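You operate a simulated robot arm through the tools that you are given. There is no shell and no other tool. Be economical: measure what you need, move in short steps, check, and stop when the job is done.

You are at the controls of a simulated robot arm. One attempt, no reset.

Task
Lock the box marked fuses away in the upper green drawer. Set down upright: what you pick out. Where these are worked on the way, their far stop is far enough and under half their travel is too little: upper green drawer.

Only the result counts: the job must be done as asked and must still hold three seconds after the hand-in. Knocking over, shifting, dropping, spilling or breaking anything else fails it.

Robot
A 7-joint arm with a two-finger parallel gripper on a trunk, on a base that drives. Base frame: it is fixed to the floor where the robot stands at the start and does not move with it; the origin is under the middle of the robot, x ahead of it, y to its left, z up; the surface under the hand at the start is at about z = 850. Units: mm, degrees, N and s.
With the tool pointing down near the work surface it reaches from about 380 to 880 mm from the robot's upright axis, wherever it stands. Its first joint turns from -166.0 to 166.0 degrees. Places, roughly: steel key [500, 0, 500]; upper drawer tray [700, -100, 700]; upper green drawer [600, -100, 700]. Payload 3.43 kg.
Tool frame: the origin (TCP) lies between the finger pads and is the grasp point; the fingertips stand 34 mm ahead of it; z points along the fingers, y is the line along which they close. Largest opening 128 mm; finger width 24, thickness 12; the body of the gripper, 48 by 130 mm, starts 96 mm behind the TCP.
Orientation is that of the tool frame in the base frame, as a unit quaternion [x, y, z, w]. With the fingers straight down and closing along the base's y, the tool's x points along the base's -x, its y along +y and its z along -z.

Tools
- The arm moves only by the tool step_arm. Its argument "deltas" is a list of rows, each a list of 6 numbers: the shift along the base's x, y, z in mm, then the turn, a rotation vector about the base's x, y, z in degrees. In form: [[x, y, z, wx, wy, wz], ...]. A call has 1 to 8 rows; each row is the pose to reach, as a shift and turn from the pose commanded when the call began. "jaw" is the finger opening in mm, from 0 to 128, set as the call begins (left out, the last holds). Each row takes 0.2 s and may step no farther than 50 mm and 8.6 degrees from the row before; otherwise, or with a gripper value out of range, the whole call is refused. Where a pose cannot be reached the arm comes as near as it can. A force on the tool above 50 N (or 10 N above the force at the start of the call, whichever is more), or a blocked arm, ends the call early, and 0.2 s more pass. Each finger travels about 153 mm/s and halts on what it meets, pressing with about 33 N; the grip force reading is that of the motor and also rises with nothing between the fingers. The clock runs only during rows and for 0.2 s after the last one: add rows that repeat a pose to give the fingers time. The reply holds the time, the measured pose of the TCP, the force on the tool along the base axes, the opening and the grip force, in the units named above and with some noise, with the torque about the TCP (base axes, N m) and any sound that the robot's microphone picked up, and new pictures: "pictures" is both (left out), scene, wrist or none.
- Cameras (640 x 400 px; columns grow to the right, rows downward): "scene" is now at [174.4, -0.7, 1550.5]; the picture's right is [-0.11, -0.99, 0.00], its down [-0.82, 0.09, -0.57] and it looks along [0.56, -0.06, -0.82] (base axes); focal length 296 px, centre (320, 200). "wrist" rides on the gripper at [76, -11, -160] in the tool frame; the picture's right is [0.15, 0.99, 0.00], its down [-0.88, 0.13, -0.46] and it looks along [-0.45, 0.07, 0.89] (tool axes); focal length 234 px, centre (320, 200).
- drive_base(legs): drives the robot by 1 to 6 legs, each [ahead, turn to the left] in mm and degrees, along the robot's own axes; the way and the turn of a leg run together, so that a leg with both is an arc; at most 1500 mm and 180 degrees a leg. The arm and the cameras ride along, it lands a little off, and it stops where it bumps. It gives what a move gives, and a new picture of the scene camera.
- head_to(pan, tilt): turns the head with the scene camera to pan (to the left, within 132 degrees either way) and tilt (down, from -29 to 69), counted from straight ahead of the robot. It gives what a move gives, and a new picture of the scene camera.
- pixel_to_xyz(camera, pixels): there is no depth. For up to 12 entries [column, row, z] of the newest picture of that camera ("zoom" is the newest enlarged one), the place [x, y] in the base frame at which the ray of that pixel passes the height z, good to about 2 mm, but the place of the scene camera against the robot may be out by one fixed shift of up to 12 mm in any direction. The clock stands still meanwhile.
- enlarge(camera, box): a new picture of the part [left, top, right, bottom] of that camera's present view, enlarged. The clock stands still meanwhile.
- job_done(): hands the job in; it is judged then, once.

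Work in short steps. Measure before you move; look again where a grasp or a placing could have gone wrong, and mend it. You have 80 turns and 260 pictures in all, those below and enlarged ones among them. Open the gripper and draw the arm clear of the work before you hand the job in, unless the task says otherwise; then end with one line.

The tools are called as a command line: name --pt "numbers of a row" for each row, then --argument value for the rest, lists and objects as JSON in quotes. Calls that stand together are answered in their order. step_arm: Moves the arm, as the interface text tells. Its arguments: {"type":"object","properties":{"deltas":{"type":"array"},"jaw":{"type":"number"},"pictures":{"type":"string","enum":["both","scene","wrist","none"]}},"required":["deltas"]} The other tools are called the same way: drive_base (legs) drives the base; head_to (pan, tilt) turns the head that bears the scene camera; pixel_to_xyz (camera, pixels) gives the place at which the rays of pixels pass given heights; enlarge (camera, box) takes an enlarged picture of a part of a camera's view; job_done () hands the job in.

At the start:

```text
time_s: 0.0
tool_pos: [632.3, 21.8, 1049.4]
tcp_rot: [0.0, 1.0, 0.0, 0.001]
wrist_force: [0.2, -0.1, -0.5]
wrist_torque: [0.04, 0.0, 0.02]
finger_gap: 127.8
gripper_force: 0.1
robot x, y, heading: [-1.2, -0.4, 0.1]
head pan, tilt: [-6.4, 55.4]
```

scene: 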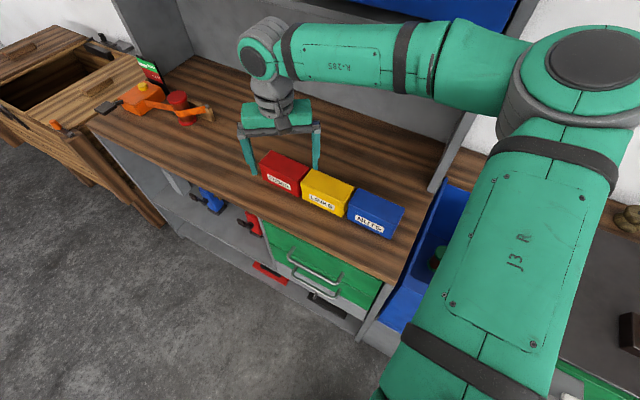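
wrist: 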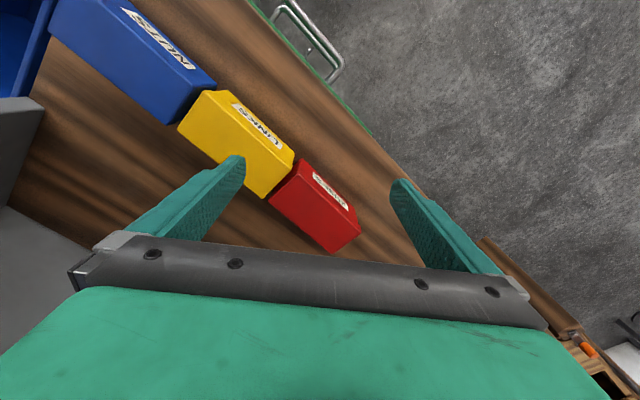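

The scene shows three boxes, red, yellow and blue, on the bench, with green drawers below. I enlarge to read the labels and look at the drawers.

enlarge --camera "scene" --box '[240, 140, 420, 252]'

enlarge --camera "scene" --box '[160, 180, 420, 342]'

```text
3.56 times, centred on (330, 196) of scene
```

zoom: 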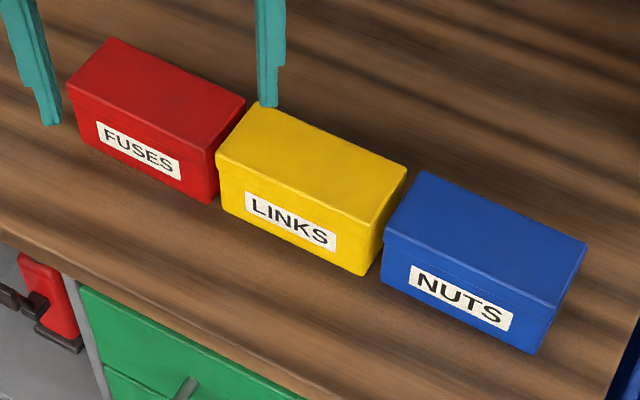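

```text
2.46 times, centred on (290, 261) of scene
```

zoom: 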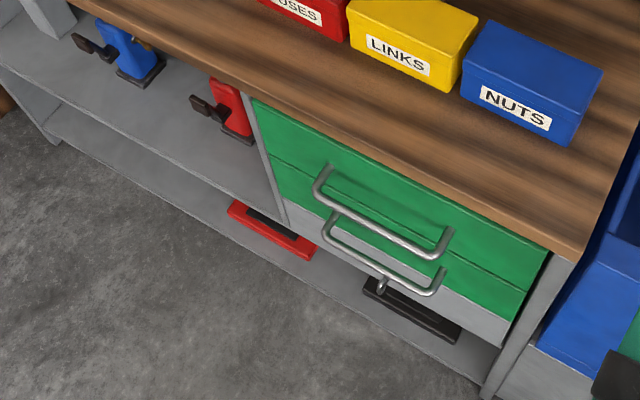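

The red box is FUSES. Now I measure the bench edge, boxes and handle, and take a closer look at the small item under the lower handle, near scene (316,296).

enlarge --camera "scene" --box '[250, 230, 390, 318]'

pixel_to_xyz --camera "scene" --pixels '[[92, 125, 850], [400, 282, 850], [272, 151, 920], [309, 170, 920], [300, 184, 920], [260, 164, 920], [262, 175, 850], [300, 197, 850], [350, 182, 920], [301, 194, 920]]'

head_to --pan -15 --tilt 69

```text
4.55 times, centred on (320, 274) of scene
```

zoom: 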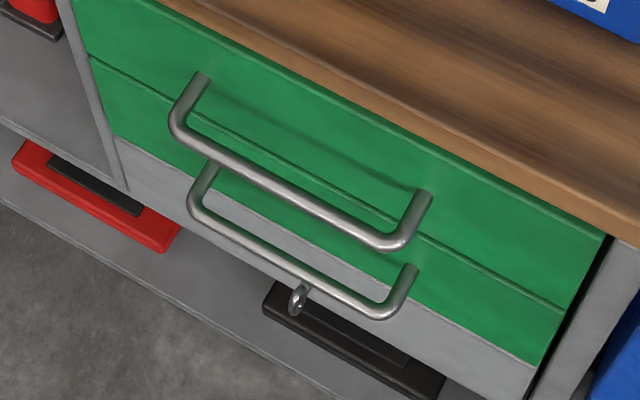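

```text
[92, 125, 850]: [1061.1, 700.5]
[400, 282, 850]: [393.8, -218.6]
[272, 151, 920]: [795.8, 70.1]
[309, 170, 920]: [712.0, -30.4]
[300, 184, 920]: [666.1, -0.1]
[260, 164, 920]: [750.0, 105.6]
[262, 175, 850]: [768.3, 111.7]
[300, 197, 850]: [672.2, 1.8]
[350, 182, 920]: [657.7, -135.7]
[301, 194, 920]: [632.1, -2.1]
```

```text
time_s: 0.8
tool_pos: [631.9, 21.7, 1050.0]
tcp_rot: [0.0, 1.0, 0.0, -0.001]
wrist_force: [-0.7, 0.1, 0.2]
wrist_torque: [-0.01, 0.01, 0.02]
finger_gap: 127.8
gripper_force: 0.1
robot x, y, heading: [1.8, 2.0, -0.1]
head pan, tilt: [-15.0, 68.8]
```

scene: 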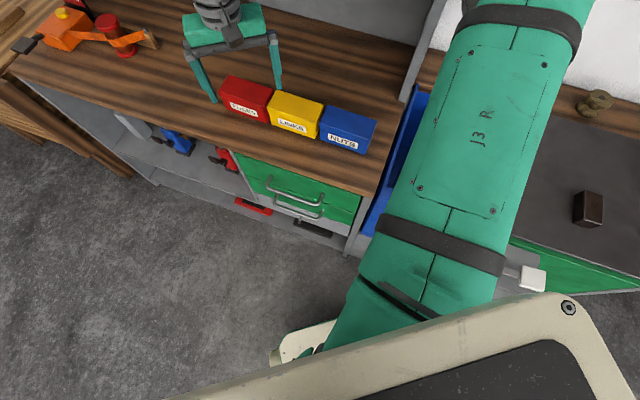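

The key appears to be in the grey strip below the lower drawer. I enlarge the current view to measure the handle and the key.

enlarge --camera "scene" --box '[220, 145, 380, 245]'

pixel_to_xyz --camera "scene" --pixels '[[12, 68, 850], [380, 195, 850], [378, 195, 850]]'

```text
4.00 times, centred on (300, 195) of scene
```

zoom: 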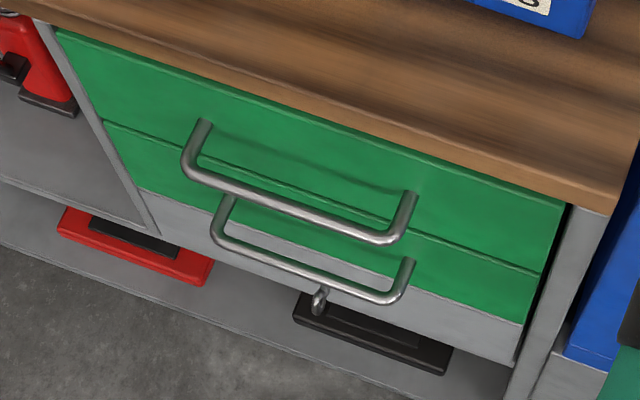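

```text
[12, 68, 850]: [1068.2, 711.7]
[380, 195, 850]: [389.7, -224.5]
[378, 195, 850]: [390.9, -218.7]
```

I intend to back off and square up to the bench front. First I check the free floor behind and to the left.

head_to --pan 130 --tilt 35

head_to --pan -130 --tilt 35

head_to --pan 40 --tilt 45

```text
time_s: 3.0
tool_pos: [632.5, 21.0, 1050.1]
tcp_rot: [-0.001, 1.0, 0.0, 0.0]
wrist_force: [-1.1, 0.3, 0.7]
wrist_torque: [-0.02, 0.04, 0.0]
finger_gap: 127.9
gripper_force: 0.1
robot x, y, heading: [0.7, 0.6, -0.1]
head pan, tilt: [130.0, 35.0]
```

scene: 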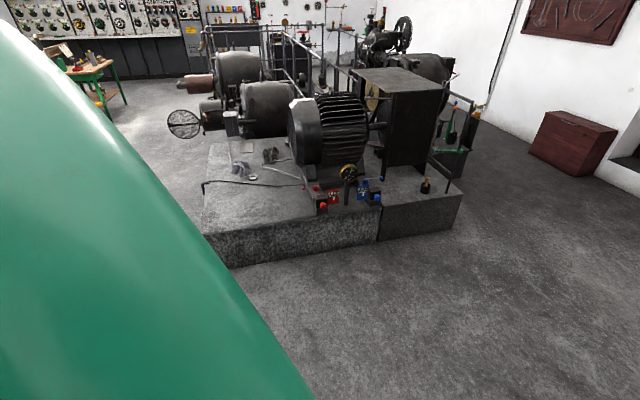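

```text
time_s: 6.7
tool_pos: [632.7, 21.7, 1050.1]
tcp_rot: [0.001, 1.0, 0.001, 0.0]
wrist_force: [-0.3, -0.1, 0.0]
wrist_torque: [-0.02, 0.02, 0.01]
finger_gap: 128.2
gripper_force: 0.1
robot x, y, heading: [2.2, -2.2, 0.2]
head pan, tilt: [-130.0, 35.0]
```

scene: 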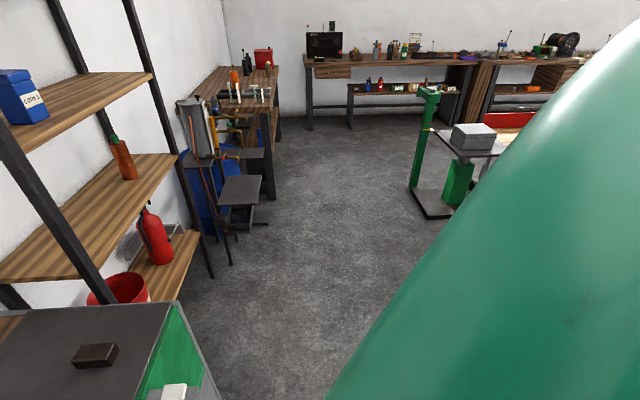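

```text
time_s: 9.3
tool_pos: [632.3, 20.5, 1049.9]
tcp_rot: [0.0, 1.0, 0.0, 0.0]
wrist_force: [0.1, -1.2, -0.2]
wrist_torque: [0.02, -0.01, 0.02]
finger_gap: 128.0
gripper_force: 0.1
robot x, y, heading: [0.6, -0.8, 0.1]
head pan, tilt: [40.0, 45.0]
```

scene: 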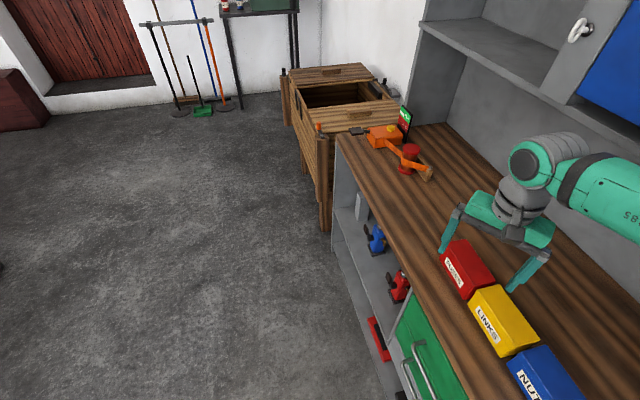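

There is plenty of floor. I back off, go left along the bench and turn to face its front squarely (heading about -36°).

drive_base --legs '[[-390, 0], [0, 54], [450, 0], [0, -90]]'

head_to --pan 0 --tilt 52

```text
time_s: 21.0
tool_pos: [407.8, 11.4, 1049.2]
tcp_rot: [0.305, 0.952, 0.0, 0.0]
wrist_force: [0.9, 0.7, -0.1]
wrist_torque: [0.0, 0.02, -0.04]
finger_gap: 127.7
gripper_force: 0.2
robot x, y, heading: [-119.7, 363.0, -35.6]
head pan, tilt: [40.0, 45.0]
```

scene: 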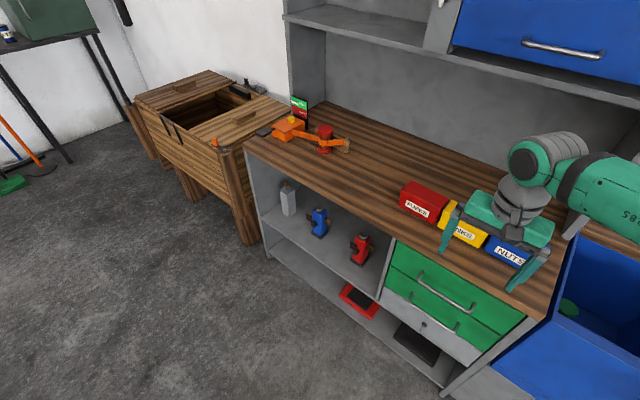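

```text
time_s: 22.1
tool_pos: [407.6, 11.6, 1050.9]
tcp_rot: [0.306, 0.952, 0.0, 0.0]
wrist_force: [0.2, 0.2, -0.5]
wrist_torque: [0.02, 0.0, -0.01]
finger_gap: 128.1
gripper_force: 0.1
robot x, y, heading: [-119.7, 358.5, -35.8]
head pan, tilt: [0.0, 52.0]
```

scene: 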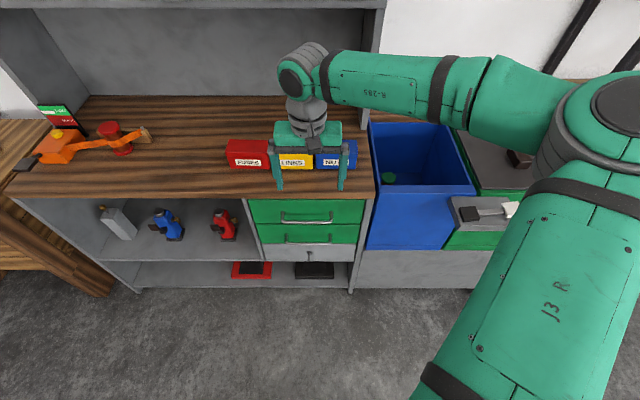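

Well squared up. I enlarge the drawer area for measurement.

enlarge --camera "scene" --box '[220, 180, 392, 288]'

pixel_to_xyz --camera "scene" --pixels '[[14, 197, 850], [374, 198, 850], [14, 194, 850], [374, 194, 850]]'

```text
3.70 times, centred on (306, 234) of scene
```

zoom: 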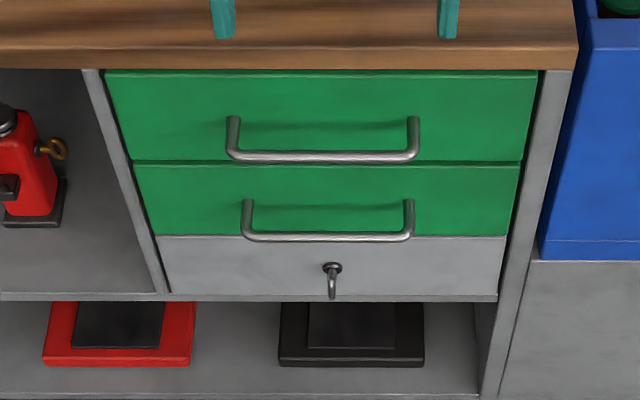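

```text
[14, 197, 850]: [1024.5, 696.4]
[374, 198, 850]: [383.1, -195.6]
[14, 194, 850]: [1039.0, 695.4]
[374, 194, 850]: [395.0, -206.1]
```

I get rays for the handle, the key, the drawer seams and the boxes at two heights each, to intersect with the front plane.

pixel_to_xyz --camera "zoom" --pixels '[[233, 158, 700], [233, 158, 800], [413, 158, 700], [413, 158, 800], [320, 70, 800], [320, 70, 850], [320, 161, 650], [320, 161, 750], [332, 268, 500], [332, 268, 600], [320, 237, 500], [320, 237, 600]]'

enlarge --camera "scene" --box '[216, 120, 376, 220]'

```text
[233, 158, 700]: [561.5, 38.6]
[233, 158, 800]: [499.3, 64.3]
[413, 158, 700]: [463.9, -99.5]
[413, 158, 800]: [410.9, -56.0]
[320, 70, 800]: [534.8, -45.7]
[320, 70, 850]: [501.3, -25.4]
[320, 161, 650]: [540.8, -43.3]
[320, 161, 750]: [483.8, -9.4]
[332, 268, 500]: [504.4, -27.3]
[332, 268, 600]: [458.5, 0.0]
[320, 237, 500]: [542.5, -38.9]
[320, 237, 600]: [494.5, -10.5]
```

```text
4.00 times, centred on (296, 170) of scene
```

zoom: 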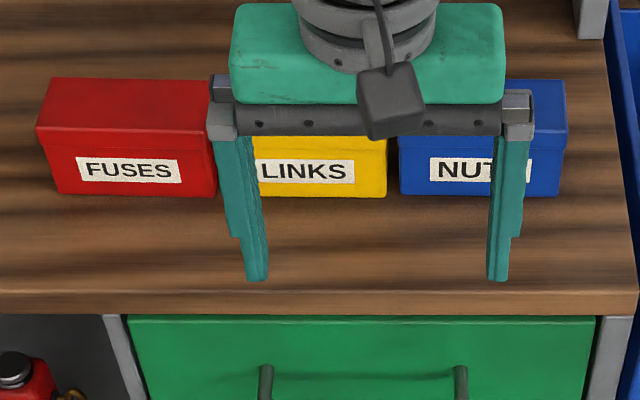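

Estimates in the bench frame (f into the bench, l left): handle bar at f≈405, l≈275, z≈742; key near z≈455, l≈290. I check the camera's fixed shift against the fingertips at zoom (257,280) and (497,280), and begin turning the tool to horizontal with the jaws closing vertically.

pixel_to_xyz --camera "zoom" --pixels '[[257, 281, 1016], [497, 281, 1016], [50, 130, 920], [213, 138, 910], [50, 78, 920], [207, 82, 920], [60, 195, 850], [218, 197, 850]]'

step_arm --pt "0 0 0 1.04 -6.45 -4.62" --pt "0 0 0 2.09 -12.9 -9.23" --pt "0 0 0 3.13 -19.34 -13.85" --pt "0 0 0 4.18 -25.79 -18.46" --pt "0 0 0 5.22 -32.24 -23.08" --pt "0 0 0 6.26 -38.69 -27.7" --pt "0 0 0 7.31 -45.14 -32.31" --pt "0 0 0 8.35 -51.58 -36.93"

```text
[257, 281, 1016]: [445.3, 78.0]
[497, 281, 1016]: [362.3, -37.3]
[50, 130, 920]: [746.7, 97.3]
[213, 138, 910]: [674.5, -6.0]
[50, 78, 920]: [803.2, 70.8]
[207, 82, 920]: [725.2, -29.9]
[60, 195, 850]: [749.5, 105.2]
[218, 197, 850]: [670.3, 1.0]
```

```text
time_s: 23.9
tool_pos: [407.2, 10.6, 1051.5]
tcp_rot: [0.55, 0.714, 0.196, 0.387]
wrist_force: [0.3, -0.4, -0.4]
wrist_torque: [-0.02, 0.03, -0.01]
finger_gap: 128.1
gripper_force: 0.2
robot x, y, heading: [-124.6, 362.4, -35.6]
head pan, tilt: [0.0, 52.0]
```

scene: 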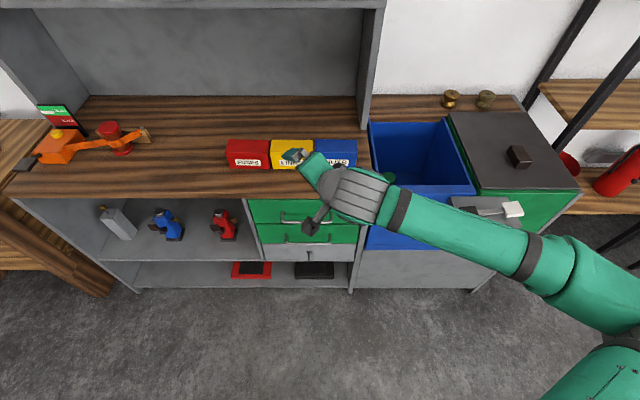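
wrist: 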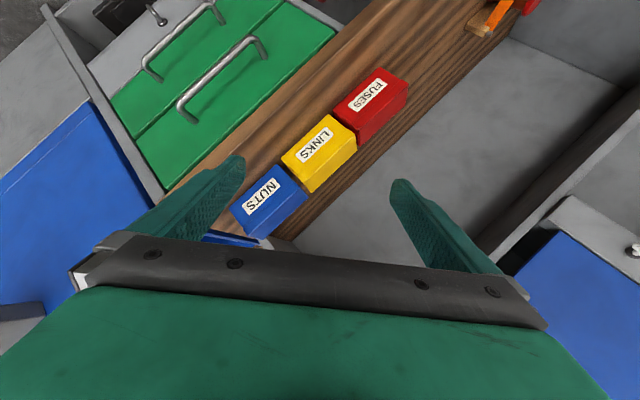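

The fingertip check shows the camera shift is small (a few mm). The turn is working, so I finish the remaining 56°.

step_arm --pt "0 0 0 1.04 -6.45 -4.62" --pt "0 0 0 2.09 -12.9 -9.23" --pt "0 0 0 3.13 -19.34 -13.85" --pt "0 0 0 4.18 -25.79 -18.46" --pt "0 0 0 5.22 -32.24 -23.08" --pt "0 0 0 6.26 -38.69 -27.7" --pt "0 0 0 7.31 -45.14 -32.31" --pt "0 0 0 7.31 -45.14 -32.31"

```text
time_s: 25.9
tool_pos: [389.1, -15.6, 1049.9]
tcp_rot: [0.599, 0.375, 0.264, 0.656]
wrist_force: [0.7, 1.5, 0.8]
wrist_torque: [-0.02, 0.0, -0.09]
finger_gap: 128.0
gripper_force: 0.1
out of reach, approached as far as the arm can: row 4, 5, 6
robot x, y, heading: [-118.6, 362.2, -35.6]
head pan, tilt: [0.0, 52.0]
stopped in row 8: the arm was blocked; the commanded pose is now the measured one
```

scene: 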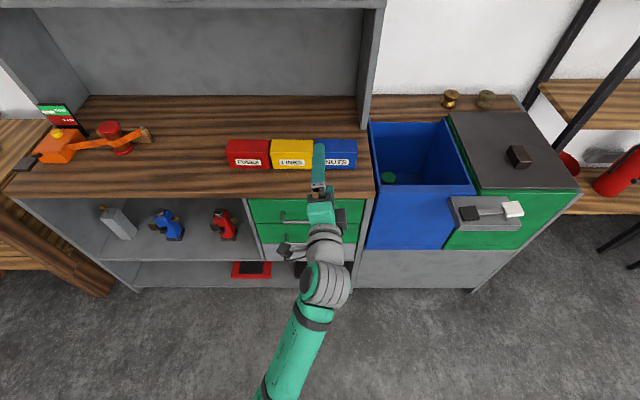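
wrist: 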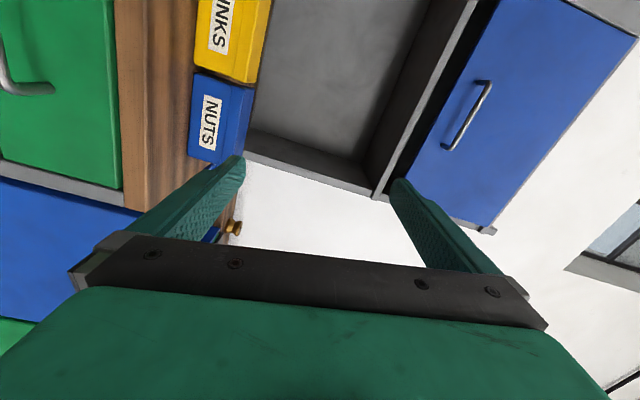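

The tool now points along f, with about 10° of roll missing. I go down in front of the upper handle, staying clear of it, and add the missing roll on the way.

step_arm --pt "1.5 7.4 -38.5 0 0 0" --pt "3 14.8 -77 0 0 0" --pt "4.5 22.2 -115.5 0 0 0" --pt "6 29.6 -154 0 0 0" --pt "7.5 37 -192.5 2 -1.5 0" --pt "9 44.4 -231 4 -2.9 0" --pt "10.5 51.8 -269.5 6 -4.4 0" --pt "11.9 59.2 -308 8.1 -5.85 0"

```text
time_s: 27.6
tool_pos: [400.1, 42.5, 742.9]
tcp_rot: [0.628, 0.322, 0.321, 0.632]
wrist_force: [0.2, -0.2, 0.0]
wrist_torque: [-0.03, -0.01, 0.01]
finger_gap: 127.8
gripper_force: 0.1
robot x, y, heading: [-118.5, 359.0, -35.5]
head pan, tilt: [0.0, 52.0]
```

scene: 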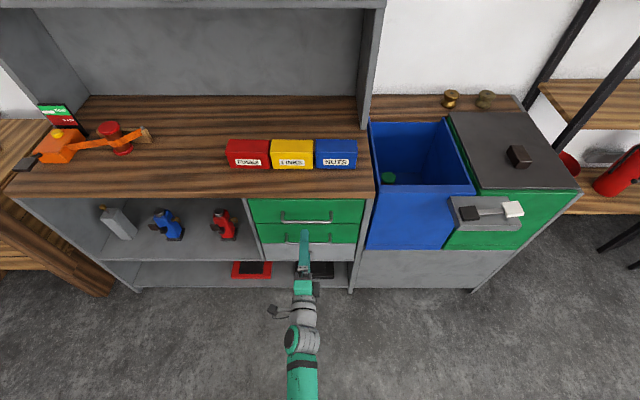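
wrist: 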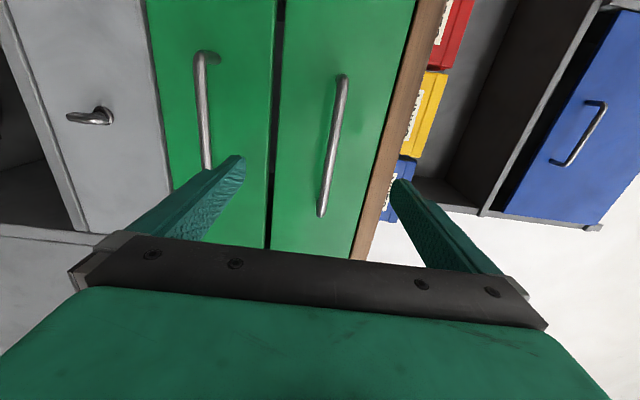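

Orientation is now true. From wrist pixel (331,147) the bar is at about z≈756, so I raise 14 mm, advance 50 mm and recheck.

step_arm --pt "4 5 14 0 0 0" --pt "25 -10 14 0 0 0" --pt "45 -24 14 0 0 0" --pt "45 -24 14 0 0 0" --pictures "wrist"

enlarge --camera "scene" --box '[230, 185, 390, 285]'

```text
time_s: 28.6
tool_pos: [446.1, 20.4, 756.3]
tcp_rot: [0.629, 0.322, 0.321, 0.63]
wrist_force: [-0.7, 0.8, -0.3]
wrist_torque: [0.02, 0.01, 0.0]
finger_gap: 128.2
gripper_force: 0.0
robot x, y, heading: [-119.0, 357.6, -35.3]
head pan, tilt: [0.0, 52.0]
```

wrist: 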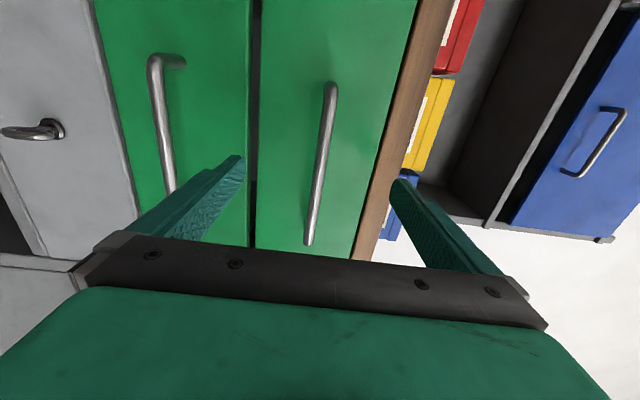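

```text
4.00 times, centred on (310, 235) of scene
```

zoom: 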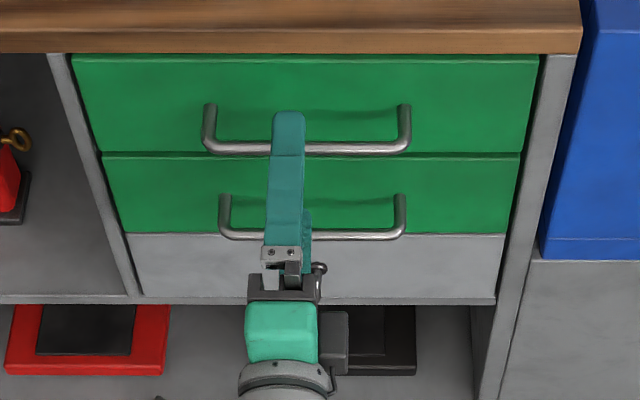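

The bar stays centred at z≈756 and f≈400-409. I advance 50 mm so that it sits between the pads.

step_arm --pt "20.3 -14.6 0 0 0 0" --pt "40.6 -29.3 0 0 0 0" --pt "40.6 -29.3 0 0 0 0" --pictures "wrist"

enlarge --camera "scene" --box '[230, 185, 390, 285]'

```text
time_s: 29.4
tool_pos: [487.7, -9.6, 754.9]
tcp_rot: [0.629, 0.322, 0.321, 0.63]
wrist_force: [0.5, 0.1, -0.8]
wrist_torque: [-0.03, 0.01, 0.01]
finger_gap: 128.1
gripper_force: 0.1
robot x, y, heading: [-123.6, 363.0, -35.6]
head pan, tilt: [0.0, 52.0]
```

wrist: 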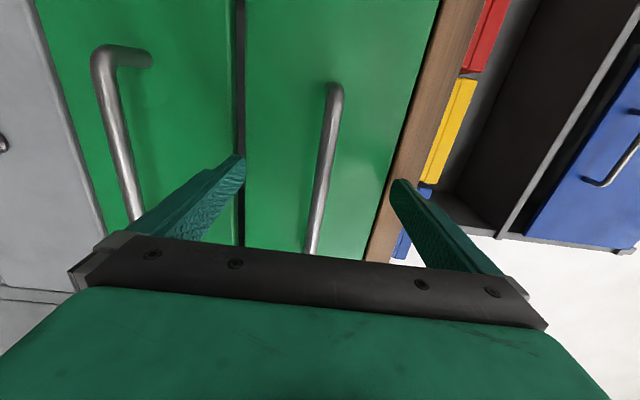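

```text
4.00 times, centred on (310, 235) of scene
```

zoom: 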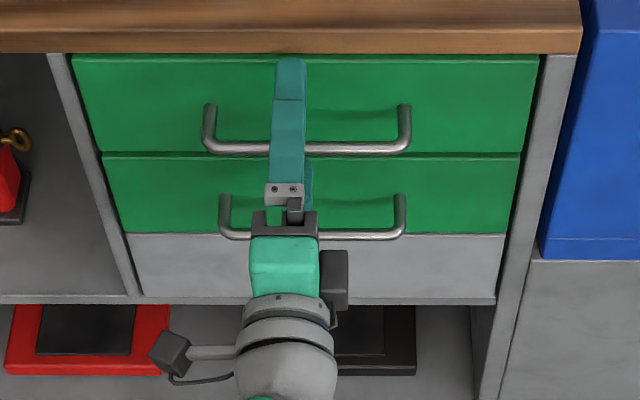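

The bar passes by the TCP pixel (319,193), so it is between the pads. I close the jaws.

step_arm --pt "0 0 0 0 0 0" --pt "0 0 0 0 0 0" --pt "0 0 0 0 0 0" --pt "0 0 0 0 0 0" --jaw 0

```text
time_s: 30.4
tool_pos: [487.9, -9.4, 754.3]
tcp_rot: [0.629, 0.322, 0.322, 0.63]
wrist_force: [-1.4, -2.1, -5.5]
wrist_torque: [0.1, -0.06, 0.14]
finger_gap: 12.0
gripper_force: 45.2
robot x, y, heading: [-124.5, 360.3, -35.5]
head pan, tilt: [0.0, 52.0]
```

scene: 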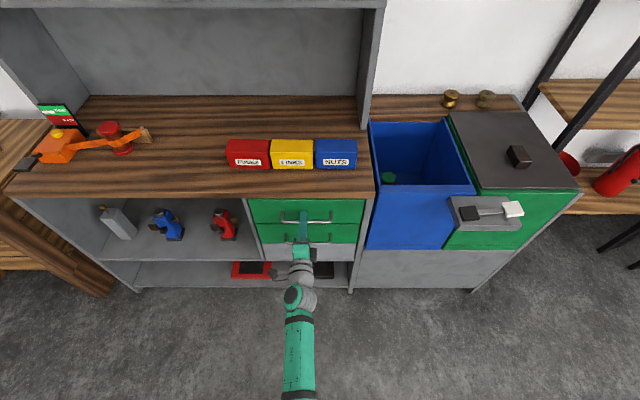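
wrist: 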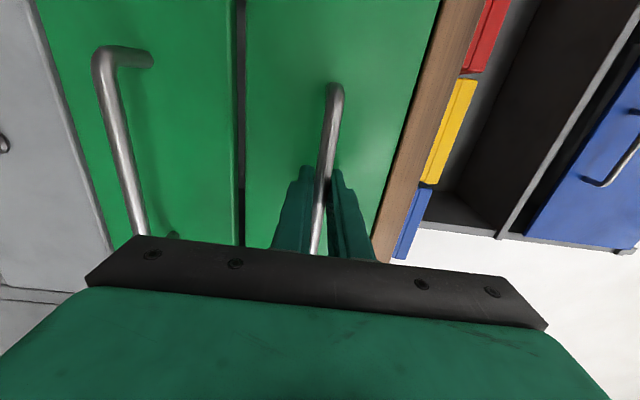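

The bar is held (gap 12). I try a short pull along -f and watch the force, to see whether the drawer is locked.

step_arm --pt "-8.1 5.85 0 0 0 0" --pt "-16.2 11.7 0 0 0 0" --pt "-24.3 17.5 0 0 0 0" --pt "-32.4 23.4 0 0 0 0" --pt "-40.5 29.2 0 0 0 0" --pictures "scene"

```text
time_s: 31.6
tool_pos: [447.0, 20.8, 754.1]
tcp_rot: [0.629, 0.322, 0.321, 0.631]
wrist_force: [0.4, -0.2, 0.2]
wrist_torque: [0.03, 0.0, 0.0]
finger_gap: 0.2
gripper_force: 33.1
robot x, y, heading: [-122.9, 359.8, -35.5]
head pan, tilt: [0.0, 52.0]
```

scene: 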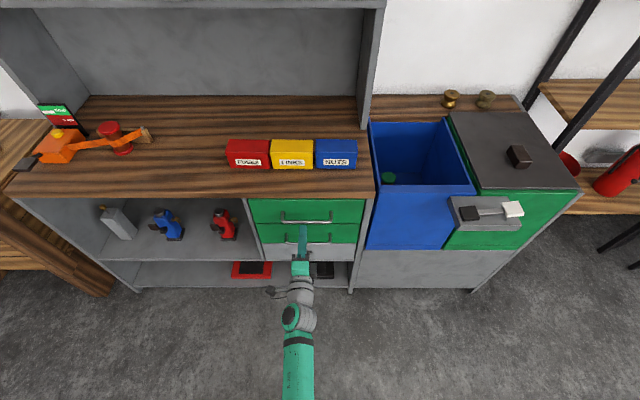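

The jaws slipped off (gap 0.2) and the drawer did not move. I open and regrip deeper, then pull gently while watching the force.

step_arm --pt "0 0 1 0 0 0" --pt "0 0 1 0 0 0" --pt "0 0 1 0 0 0" --pt "20 -14.5 1 0 0 0" --pt "40.5 -29.2 1 0 0 0" --pt "48.5 -35 1 0 0 0" --pt "48.5 -35 1 0 0 0" --jaw 80 --pictures "none"

step_arm --pt "0 0 0 0 0 0" --pt "0 0 0 0 0 0" --pt "0 0 0 0 0 0" --pt "0 0 0 0 0 0" --jaw 0 --pictures "wrist"

step_arm --pt "-2.4 1.75 0 0 0 0" --pt "-4.9 3.5 0 0 0 0" --pictures "none"

```text
time_s: 33.1
tool_pos: [489.8, -16.0, 755.2]
tcp_rot: [0.63, 0.32, 0.32, 0.631]
wrist_force: [-53.6, 29.8, 11.7]
wrist_torque: [0.56, 1.57, 0.43]
finger_gap: 76.4
gripper_force: 0.1
robot x, y, heading: [-116.9, 364.7, -35.6]
head pan, tilt: [0.0, 52.0]
stopped in row 7: the force on the tool passed its limit at 93 N (the readings are from after the stop); the commanded pose is now the measured one
```

```text
time_s: 33.5
tool_pos: [492.5, -12.0, 754.5]
tcp_rot: [0.63, 0.321, 0.322, 0.63]
wrist_force: [-21.4, 19.9, 10.9]
wrist_torque: [0.04, -0.13, -0.74]
finger_gap: 11.4
gripper_force: 33.1
robot x, y, heading: [-121.5, 364.1, -35.4]
head pan, tilt: [0.0, 52.0]
stopped in row 1: the force on the tool passed its limit at 251 N (the readings are from after the stop); the commanded pose is now the measured one
```

wrist: 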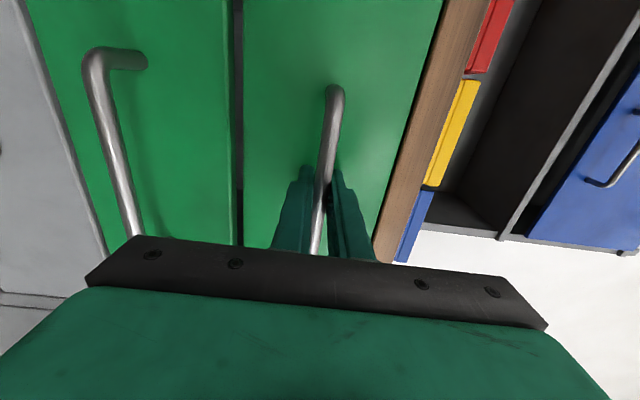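

```text
time_s: 34.0
tool_pos: [488.3, -11.0, 754.6]
tcp_rot: [0.629, 0.323, 0.321, 0.63]
wrist_force: [32.8, -10.3, 18.2]
wrist_torque: [0.15, -0.04, 0.13]
finger_gap: 11.6
gripper_force: 45.4
robot x, y, heading: [-118.7, 363.7, -35.5]
head pan, tilt: [0.0, 52.0]
```

The fingertips met the drawer front, then the pull met about 34 N with no motion, so the drawer seems locked. I release, back off and go down to look at the key.

step_arm --pt "0 0 0 0 0 0" --pt "0 0 0 0 0 0" --pt "0 0 0 0 0 0" --pt "-32 23 0 0 0 0" --pt "-65 47 0 0 0 0" --pt "-97 70 0 0 0 0" --pt "-120 87 -20 0 0 0" --pt "-120 87 -60 0 0 0" --jaw 80 --pictures "none"

step_arm --pt "0 0 -40 0 0 0" --pt "0 0 -80 0 0 0" --pt "0 0 -120 0 0 0" --pt "0 0 -160 0 0 0" --pt "0 0 -200 0 0 0" --pt "0 0 -220 0 0 0" --pt "0 0 -220 0 0 0"

```text
time_s: 35.9
tool_pos: [368.8, 78.6, 696.2]
tcp_rot: [0.63, 0.321, 0.321, 0.63]
wrist_force: [-0.5, -0.5, -0.4]
wrist_torque: [0.01, -0.03, -0.03]
finger_gap: 80.0
gripper_force: 0.0
robot x, y, heading: [-122.7, 362.6, -35.6]
head pan, tilt: [0.0, 52.0]
```

```text
time_s: 37.5
tool_pos: [366.6, 76.2, 474.0]
tcp_rot: [0.63, 0.321, 0.322, 0.629]
wrist_force: [0.6, -0.1, 0.4]
wrist_torque: [0.03, 0.0, 0.0]
finger_gap: 80.0
gripper_force: 0.0
robot x, y, heading: [-120.9, 359.3, -35.6]
head pan, tilt: [0.0, 52.0]
```

scene: 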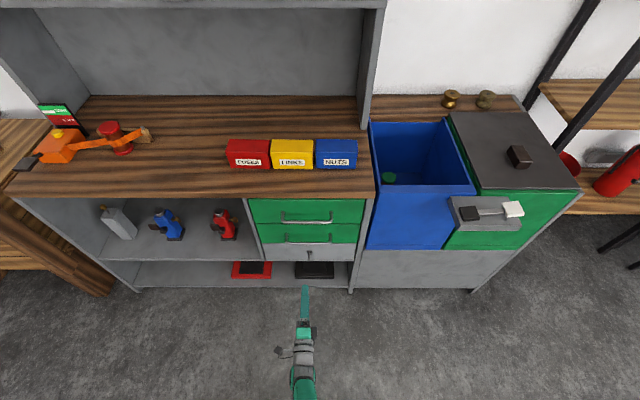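
wrist: 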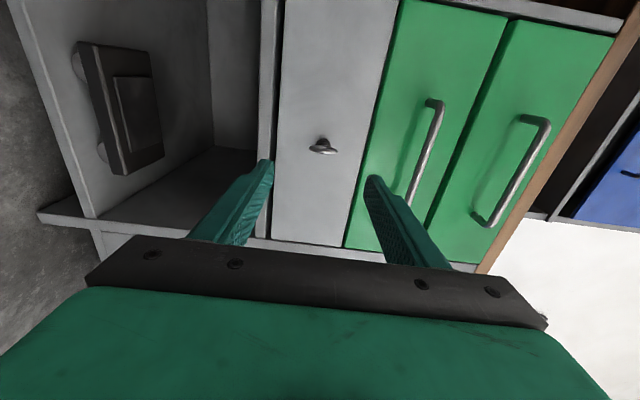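

enlarge --camera "wrist" --box '[280, 120, 360, 170]'

enlarge --camera "scene" --box '[286, 235, 334, 265]'

```text
8.00 times, centred on (320, 145) of wrist
```

zoom: 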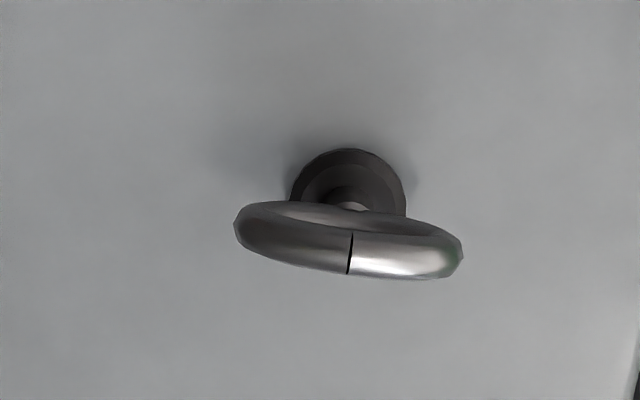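

```text
13.33 times, centred on (310, 250) of scene
```

zoom: 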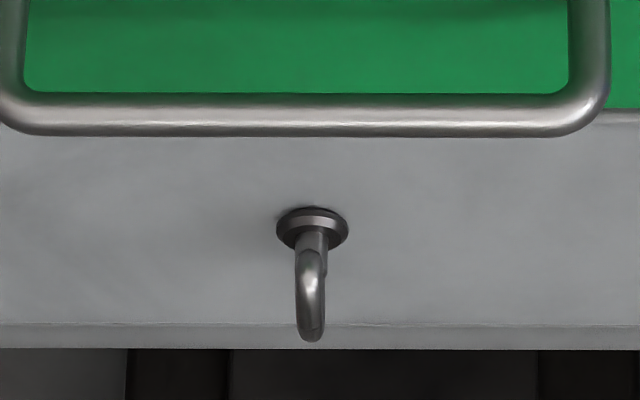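

The key's bow stands vertical, at about f≈415, l≈270, z≈482. I roll the tool -90° about f so the jaws close sideways on the bow's flat faces.

step_arm --pt "0 0 0 -6.64 4.79 0" --pt "0 0 0 -13.27 9.58 0" --pt "0 0 0 -19.9 14.37 0" --pt "0 0 0 -26.5 19.15 0" --pt "0 0 0 -33.2 23.94 0" --pt "0 0 0 -39.8 28.7 0" --pt "0 0 0 -46.4 33.5 0" --pt "0 0 0 -53.1 38.3 0" --jaw 70 --pictures "none"

step_arm --pt "0 0 4 -6.64 4.79 0" --pt "0 0 8 -13.27 9.58 0" --pt "0 0 8 -19.9 14.37 0" --pt "0 0 8 -19.9 14.37 0"

```text
time_s: 39.2
tool_pos: [368.6, 76.2, 472.6]
tcp_rot: [0.355, 0.611, -0.07, 0.705]
wrist_force: [-1.7, -0.3, -0.3]
wrist_torque: [0.01, 0.01, 0.03]
finger_gap: 69.9
gripper_force: 0.2
robot x, y, heading: [-121.9, 362.9, -35.6]
head pan, tilt: [0.0, 52.0]
```

```text
time_s: 40.2
tool_pos: [332.2, 57.3, 451.6]
tcp_rot: [0.279, 0.648, -0.156, 0.691]
wrist_force: [-0.1, -0.7, -0.4]
wrist_torque: [0.0, 0.01, 0.01]
finger_gap: 69.6
gripper_force: 0.0
out of reach, approached as far as the arm can: row 1, 2, 3, 4
robot x, y, heading: [-125.8, 361.4, -35.4]
head pan, tilt: [0.0, 52.0]
```

scene: 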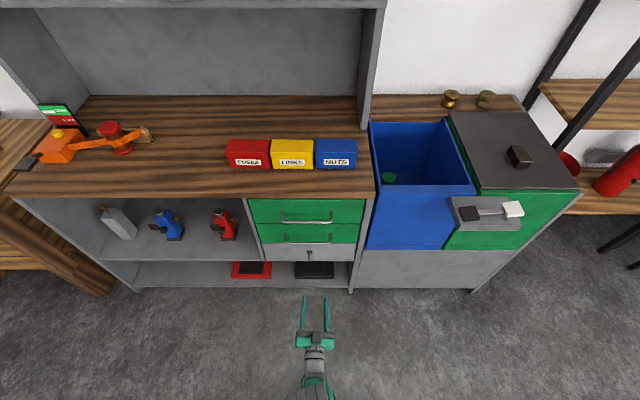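
wrist: 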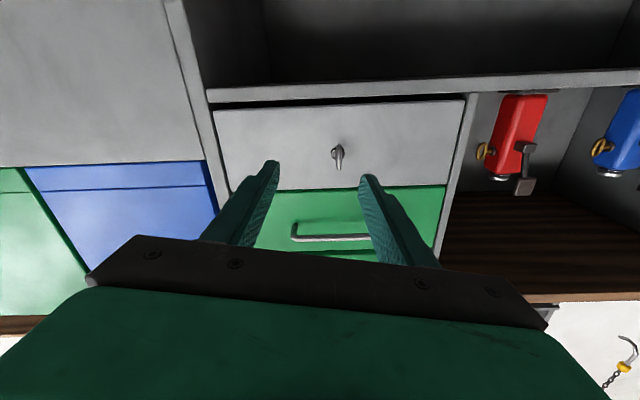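

The tool points along f but the arm is cramped this close, with 10° of roll missing and the position displaced. I move forward along f, where it should have more room, and read the pose.

step_arm --pt "20 -14.6 0 0 0 0" --pt "40 -29.2 0 0 0 0" --pt "60 -43.8 0 0 0 0" --pt "60 -43.8 0 0 0 0" --pictures "wrist"

```text
time_s: 41.2
tool_pos: [385.0, 18.8, 473.8]
tcp_rot: [0.28, 0.649, -0.155, 0.69]
wrist_force: [-0.2, -0.4, -0.2]
wrist_torque: [0.03, 0.0, 0.05]
finger_gap: 69.9
gripper_force: 0.0
out of reach, approached as far as the arm can: row 1, 2, 3, 4
robot x, y, heading: [-123.1, 362.7, -35.4]
head pan, tilt: [0.0, 52.0]
```

wrist: 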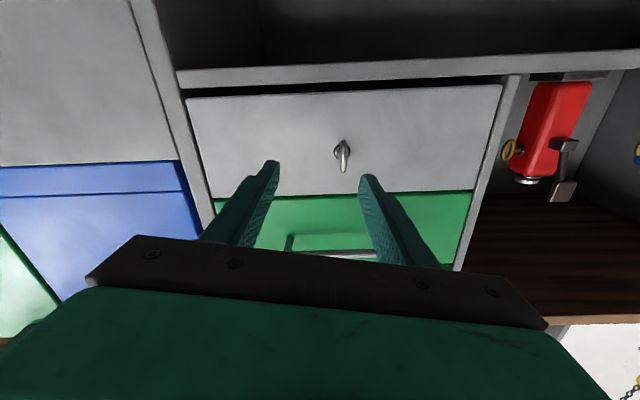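

A roll limit is what pulls the tool sideways. I give back 10° of roll, which is enough for gripping the bow, and let the position come right.

step_arm --pt "0 0 0 4.05 -2.9 0" --pt "0 0 0 8.9 -6.4 0" --pt "0 0 0 8.9 -6.4 0" --pt "0 0 0 8.9 -6.4 0" --pictures "wrist"

```text
time_s: 42.2
tool_pos: [387.8, 17.8, 474.3]
tcp_rot: [0.341, 0.619, -0.089, 0.702]
wrist_force: [-0.2, -0.7, 0.2]
wrist_torque: [0.03, 0.06, 0.03]
finger_gap: 70.2
gripper_force: 0.1
robot x, y, heading: [-124.2, 360.5, -35.3]
head pan, tilt: [0.0, 52.0]
```

wrist: 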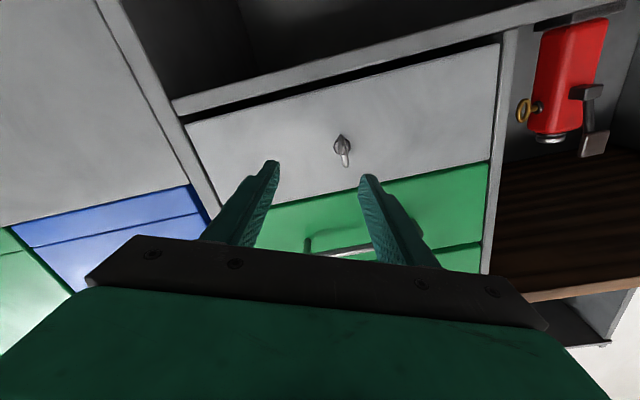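

The commanded pose follows the clipped one. I shift to l≈270, z≈482, f≈345, then roll back toward true.

step_arm --pt "25 0 4 0 0 0" --pt "49.4 0 8 0 0 0" --pt "49.4 0 8 -4.05 2.9 0" --pt "49.4 0 8 -8.9 6.4 0" --pt "49.4 0 8 -13 9.4 0" --pt "49.4 0 8 -17.5 12.6 0" --pt "49.4 0 8 -17.5 12.6 0" --pictures "wrist"

```text
time_s: 43.9
tool_pos: [434.0, 18.0, 493.0]
tcp_rot: [0.29, 0.643, -0.144, 0.694]
wrist_force: [-0.2, 0.0, -0.8]
wrist_torque: [-0.01, 0.03, 0.02]
finger_gap: 70.1
gripper_force: 0.1
out of reach, approached as far as the arm can: row 1, 2, 3, 4, 5, 6, 7
robot x, y, heading: [-121.4, 360.2, -35.6]
head pan, tilt: [0.0, 52.0]
```

wrist: 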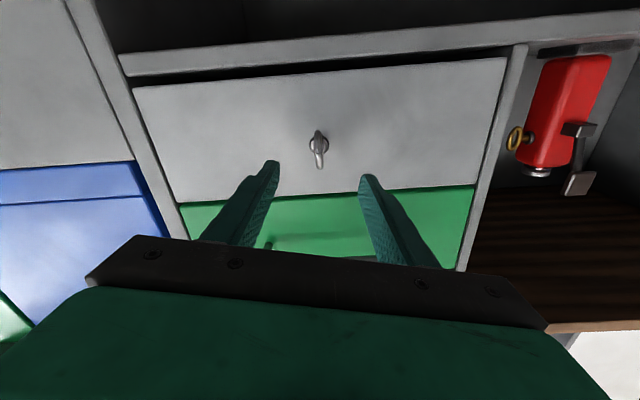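

The key's bow computes to l≈269, z≈482 again. I lower 11 mm and advance about 54 mm so the pads straddle the bow.

step_arm --pt "0.6 0.8 -11 0 0 0" --pt "15 -10 -11 0 0 0" --pt "30 -20.4 -11 0 0 0" --pt "44.4 -30.8 -11 0 0 0" --pt "44.4 -30.8 -11 0 0 0" --jaw 50 --pictures "wrist"

enlarge --camera "scene" --box '[276, 230, 340, 270]'

```text
time_s: 45.0
tool_pos: [464.1, -3.0, 510.3]
tcp_rot: [0.291, 0.644, -0.144, 0.693]
wrist_force: [-1.4, 0.3, 0.8]
wrist_torque: [-0.02, 0.02, 0.02]
finger_gap: 49.9
gripper_force: 0.2
out of reach, approached as far as the arm can: row 1, 2, 3, 4, 5
robot x, y, heading: [-118.6, 361.9, -35.5]
head pan, tilt: [0.0, 52.0]
```

wrist: 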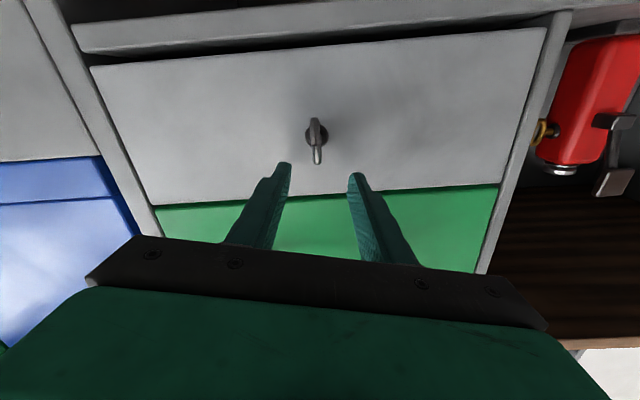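

```text
10.00 times, centred on (308, 250) of scene
```

zoom: 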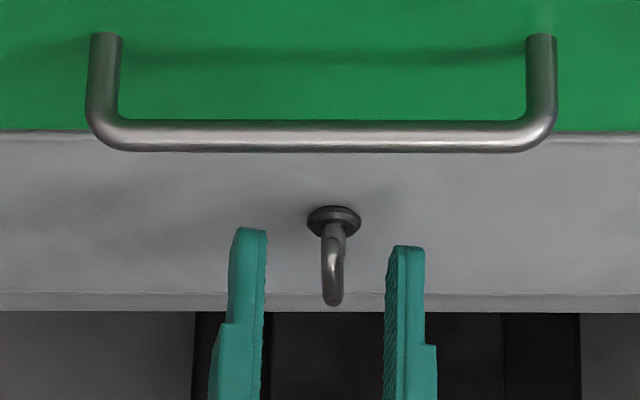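

The arm is at its reach at this low height. I retract, drive about 100 mm nearer and 40 mm to the left so that the key lies straight ahead, and try again.

step_arm --pt "-30 21.6 0 0 0 0" --pt "-60 43 0 3 -2.2 0" --pt "-90 65 -10 6 -4.3 0" --pt "-112 81 -20 9 -6.5 0" --pt "-112 81 -20 9 -6.5 0" --pictures "none"

drive_base --legs '[[0, 21], [110, 0], [0, -21.3]]'

```text
time_s: 46.2
tool_pos: [359.8, 74.1, 459.1]
tcp_rot: [0.352, 0.611, -0.076, 0.705]
wrist_force: [0.4, -0.5, -0.1]
wrist_torque: [-0.03, 0.02, 0.02]
finger_gap: 50.1
gripper_force: 0.1
out of reach, approached as far as the arm can: row 1, 2, 3, 4, 5
robot x, y, heading: [-122.1, 361.1, -35.2]
head pan, tilt: [0.0, 52.0]
```

```text
time_s: 49.9
tool_pos: [464.2, 45.0, 459.4]
tcp_rot: [0.353, 0.61, -0.078, 0.705]
wrist_force: [-0.5, 0.5, 0.0]
wrist_torque: [-0.01, 0.0, 0.01]
finger_gap: 50.3
gripper_force: 0.1
robot x, y, heading: [-16.0, 334.3, -36.0]
head pan, tilt: [0.0, 52.0]
```

scene: 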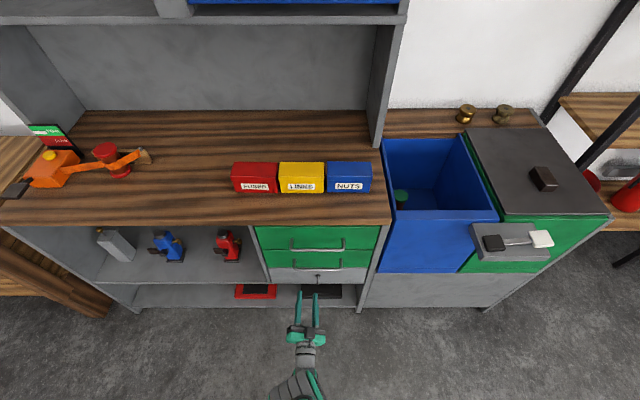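

Now I shift sideways to l≈269, z≈482 and roll by -12° to see whether the pose is reachable here.

step_arm --pt "-16 -8 10 0 0 0" --pt "-34 -23 23 0 0 0" --pt "-34 -23 23 -5 3.6 0" --pt "-34 -23 23 -10 7.2 0" --pt "-34 -23 23 -14 10.1 0" --pt "-34 -23 23 -19.1 13.8 0" --pt "-34 -23 23 -19.1 13.8 0" --pictures "wrist"

```text
time_s: 51.5
tool_pos: [437.2, 18.4, 457.0]
tcp_rot: [0.275, 0.647, -0.163, 0.692]
wrist_force: [-0.7, 0.0, -0.4]
wrist_torque: [0.03, 0.0, -0.02]
finger_gap: 49.9
gripper_force: 0.0
out of reach, approached as far as the arm can: row 1, 2, 3, 4, 5, 6, 7
robot x, y, heading: [-20.0, 330.6, -36.0]
head pan, tilt: [0.0, 52.0]
```

wrist: 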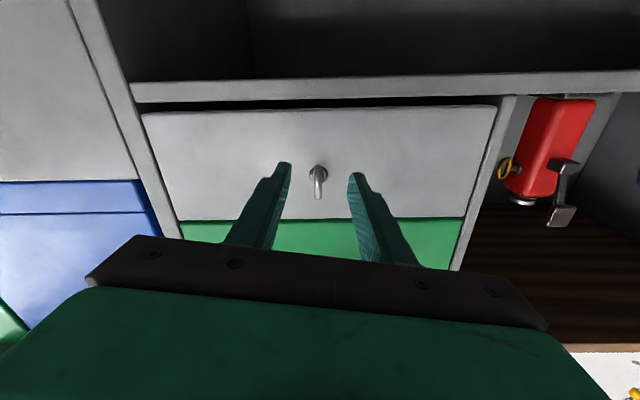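

The reachable height here rises with distance; at about 625 mm from the axis it matches the key's 482. I back the base by 22 mm, then advance the tool.

drive_base --legs '[[-22, 0]]'

step_arm --pt "16 -11.7 10 0 0 0" --pt "32.5 -23.4 20 0 0 0" --pt "44 -31.7 25 0 0 0" --pt "44 -31.7 25 0 0 0" --pictures "wrist"

```text
time_s: 52.3
tool_pos: [419.0, 32.6, 456.9]
tcp_rot: [0.275, 0.647, -0.163, 0.692]
wrist_force: [-0.2, 0.5, 0.3]
wrist_torque: [0.0, 0.0, 0.01]
finger_gap: 49.7
gripper_force: 0.1
robot x, y, heading: [-35.7, 344.8, -36.0]
head pan, tilt: [0.0, 52.0]
```

scene: 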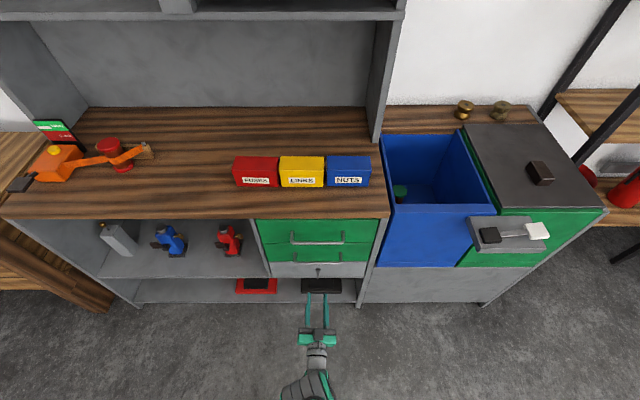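

```text
time_s: 53.3
tool_pos: [463.9, -0.0, 478.0]
tcp_rot: [0.274, 0.647, -0.163, 0.693]
wrist_force: [-0.5, 0.5, -0.7]
wrist_torque: [0.01, 0.0, -0.02]
finger_gap: 50.2
gripper_force: 0.0
out of reach, approached as far as the arm can: row 1, 2, 3, 4
robot x, y, heading: [-36.1, 346.3, -35.9]
head pan, tilt: [0.0, 52.0]
```

wrist: 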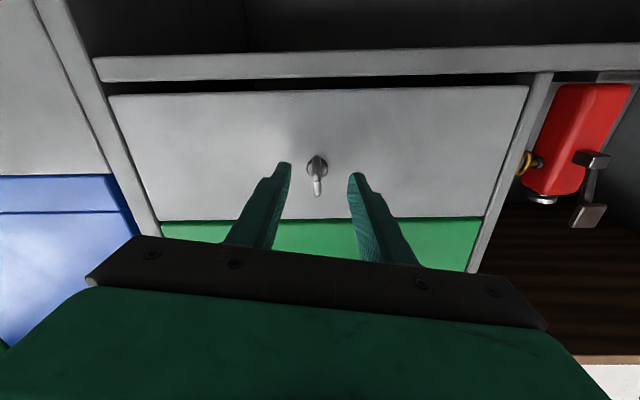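

The bow at wrist (317,180) again gives l≈270, z≈482, and the TCP is at f≈376, z≈478. I advance 20 mm more.

step_arm --pt "8 -6.5 2 0 0 0" --pt "15.2 -12.7 4 0 0 0" --pt "15.2 -12.7 4 0 0 0" --pictures "wrist"

enlarge --camera "scene" --box '[286, 250, 350, 290]'

```text
time_s: 54.1
tool_pos: [478.8, -13.3, 482.7]
tcp_rot: [0.275, 0.648, -0.163, 0.691]
wrist_force: [0.1, 0.0, 1.3]
wrist_torque: [0.0, 0.06, 0.02]
finger_gap: 50.0
gripper_force: 0.0
robot x, y, heading: [-32.5, 345.3, -36.2]
head pan, tilt: [0.0, 52.0]
```

wrist: 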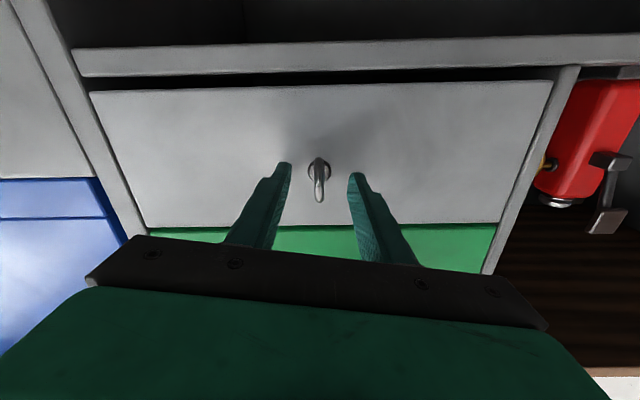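

```text
10.00 times, centred on (318, 270) of scene
```

zoom: 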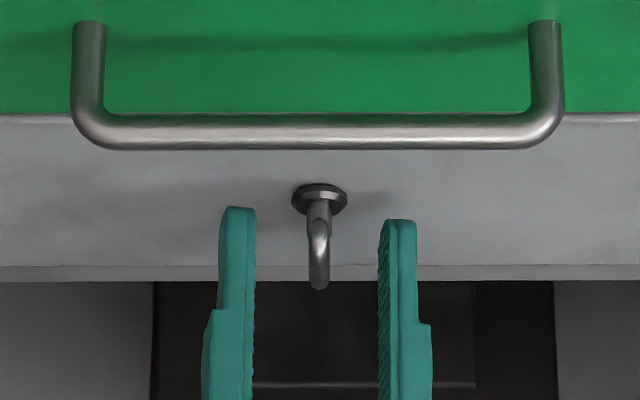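

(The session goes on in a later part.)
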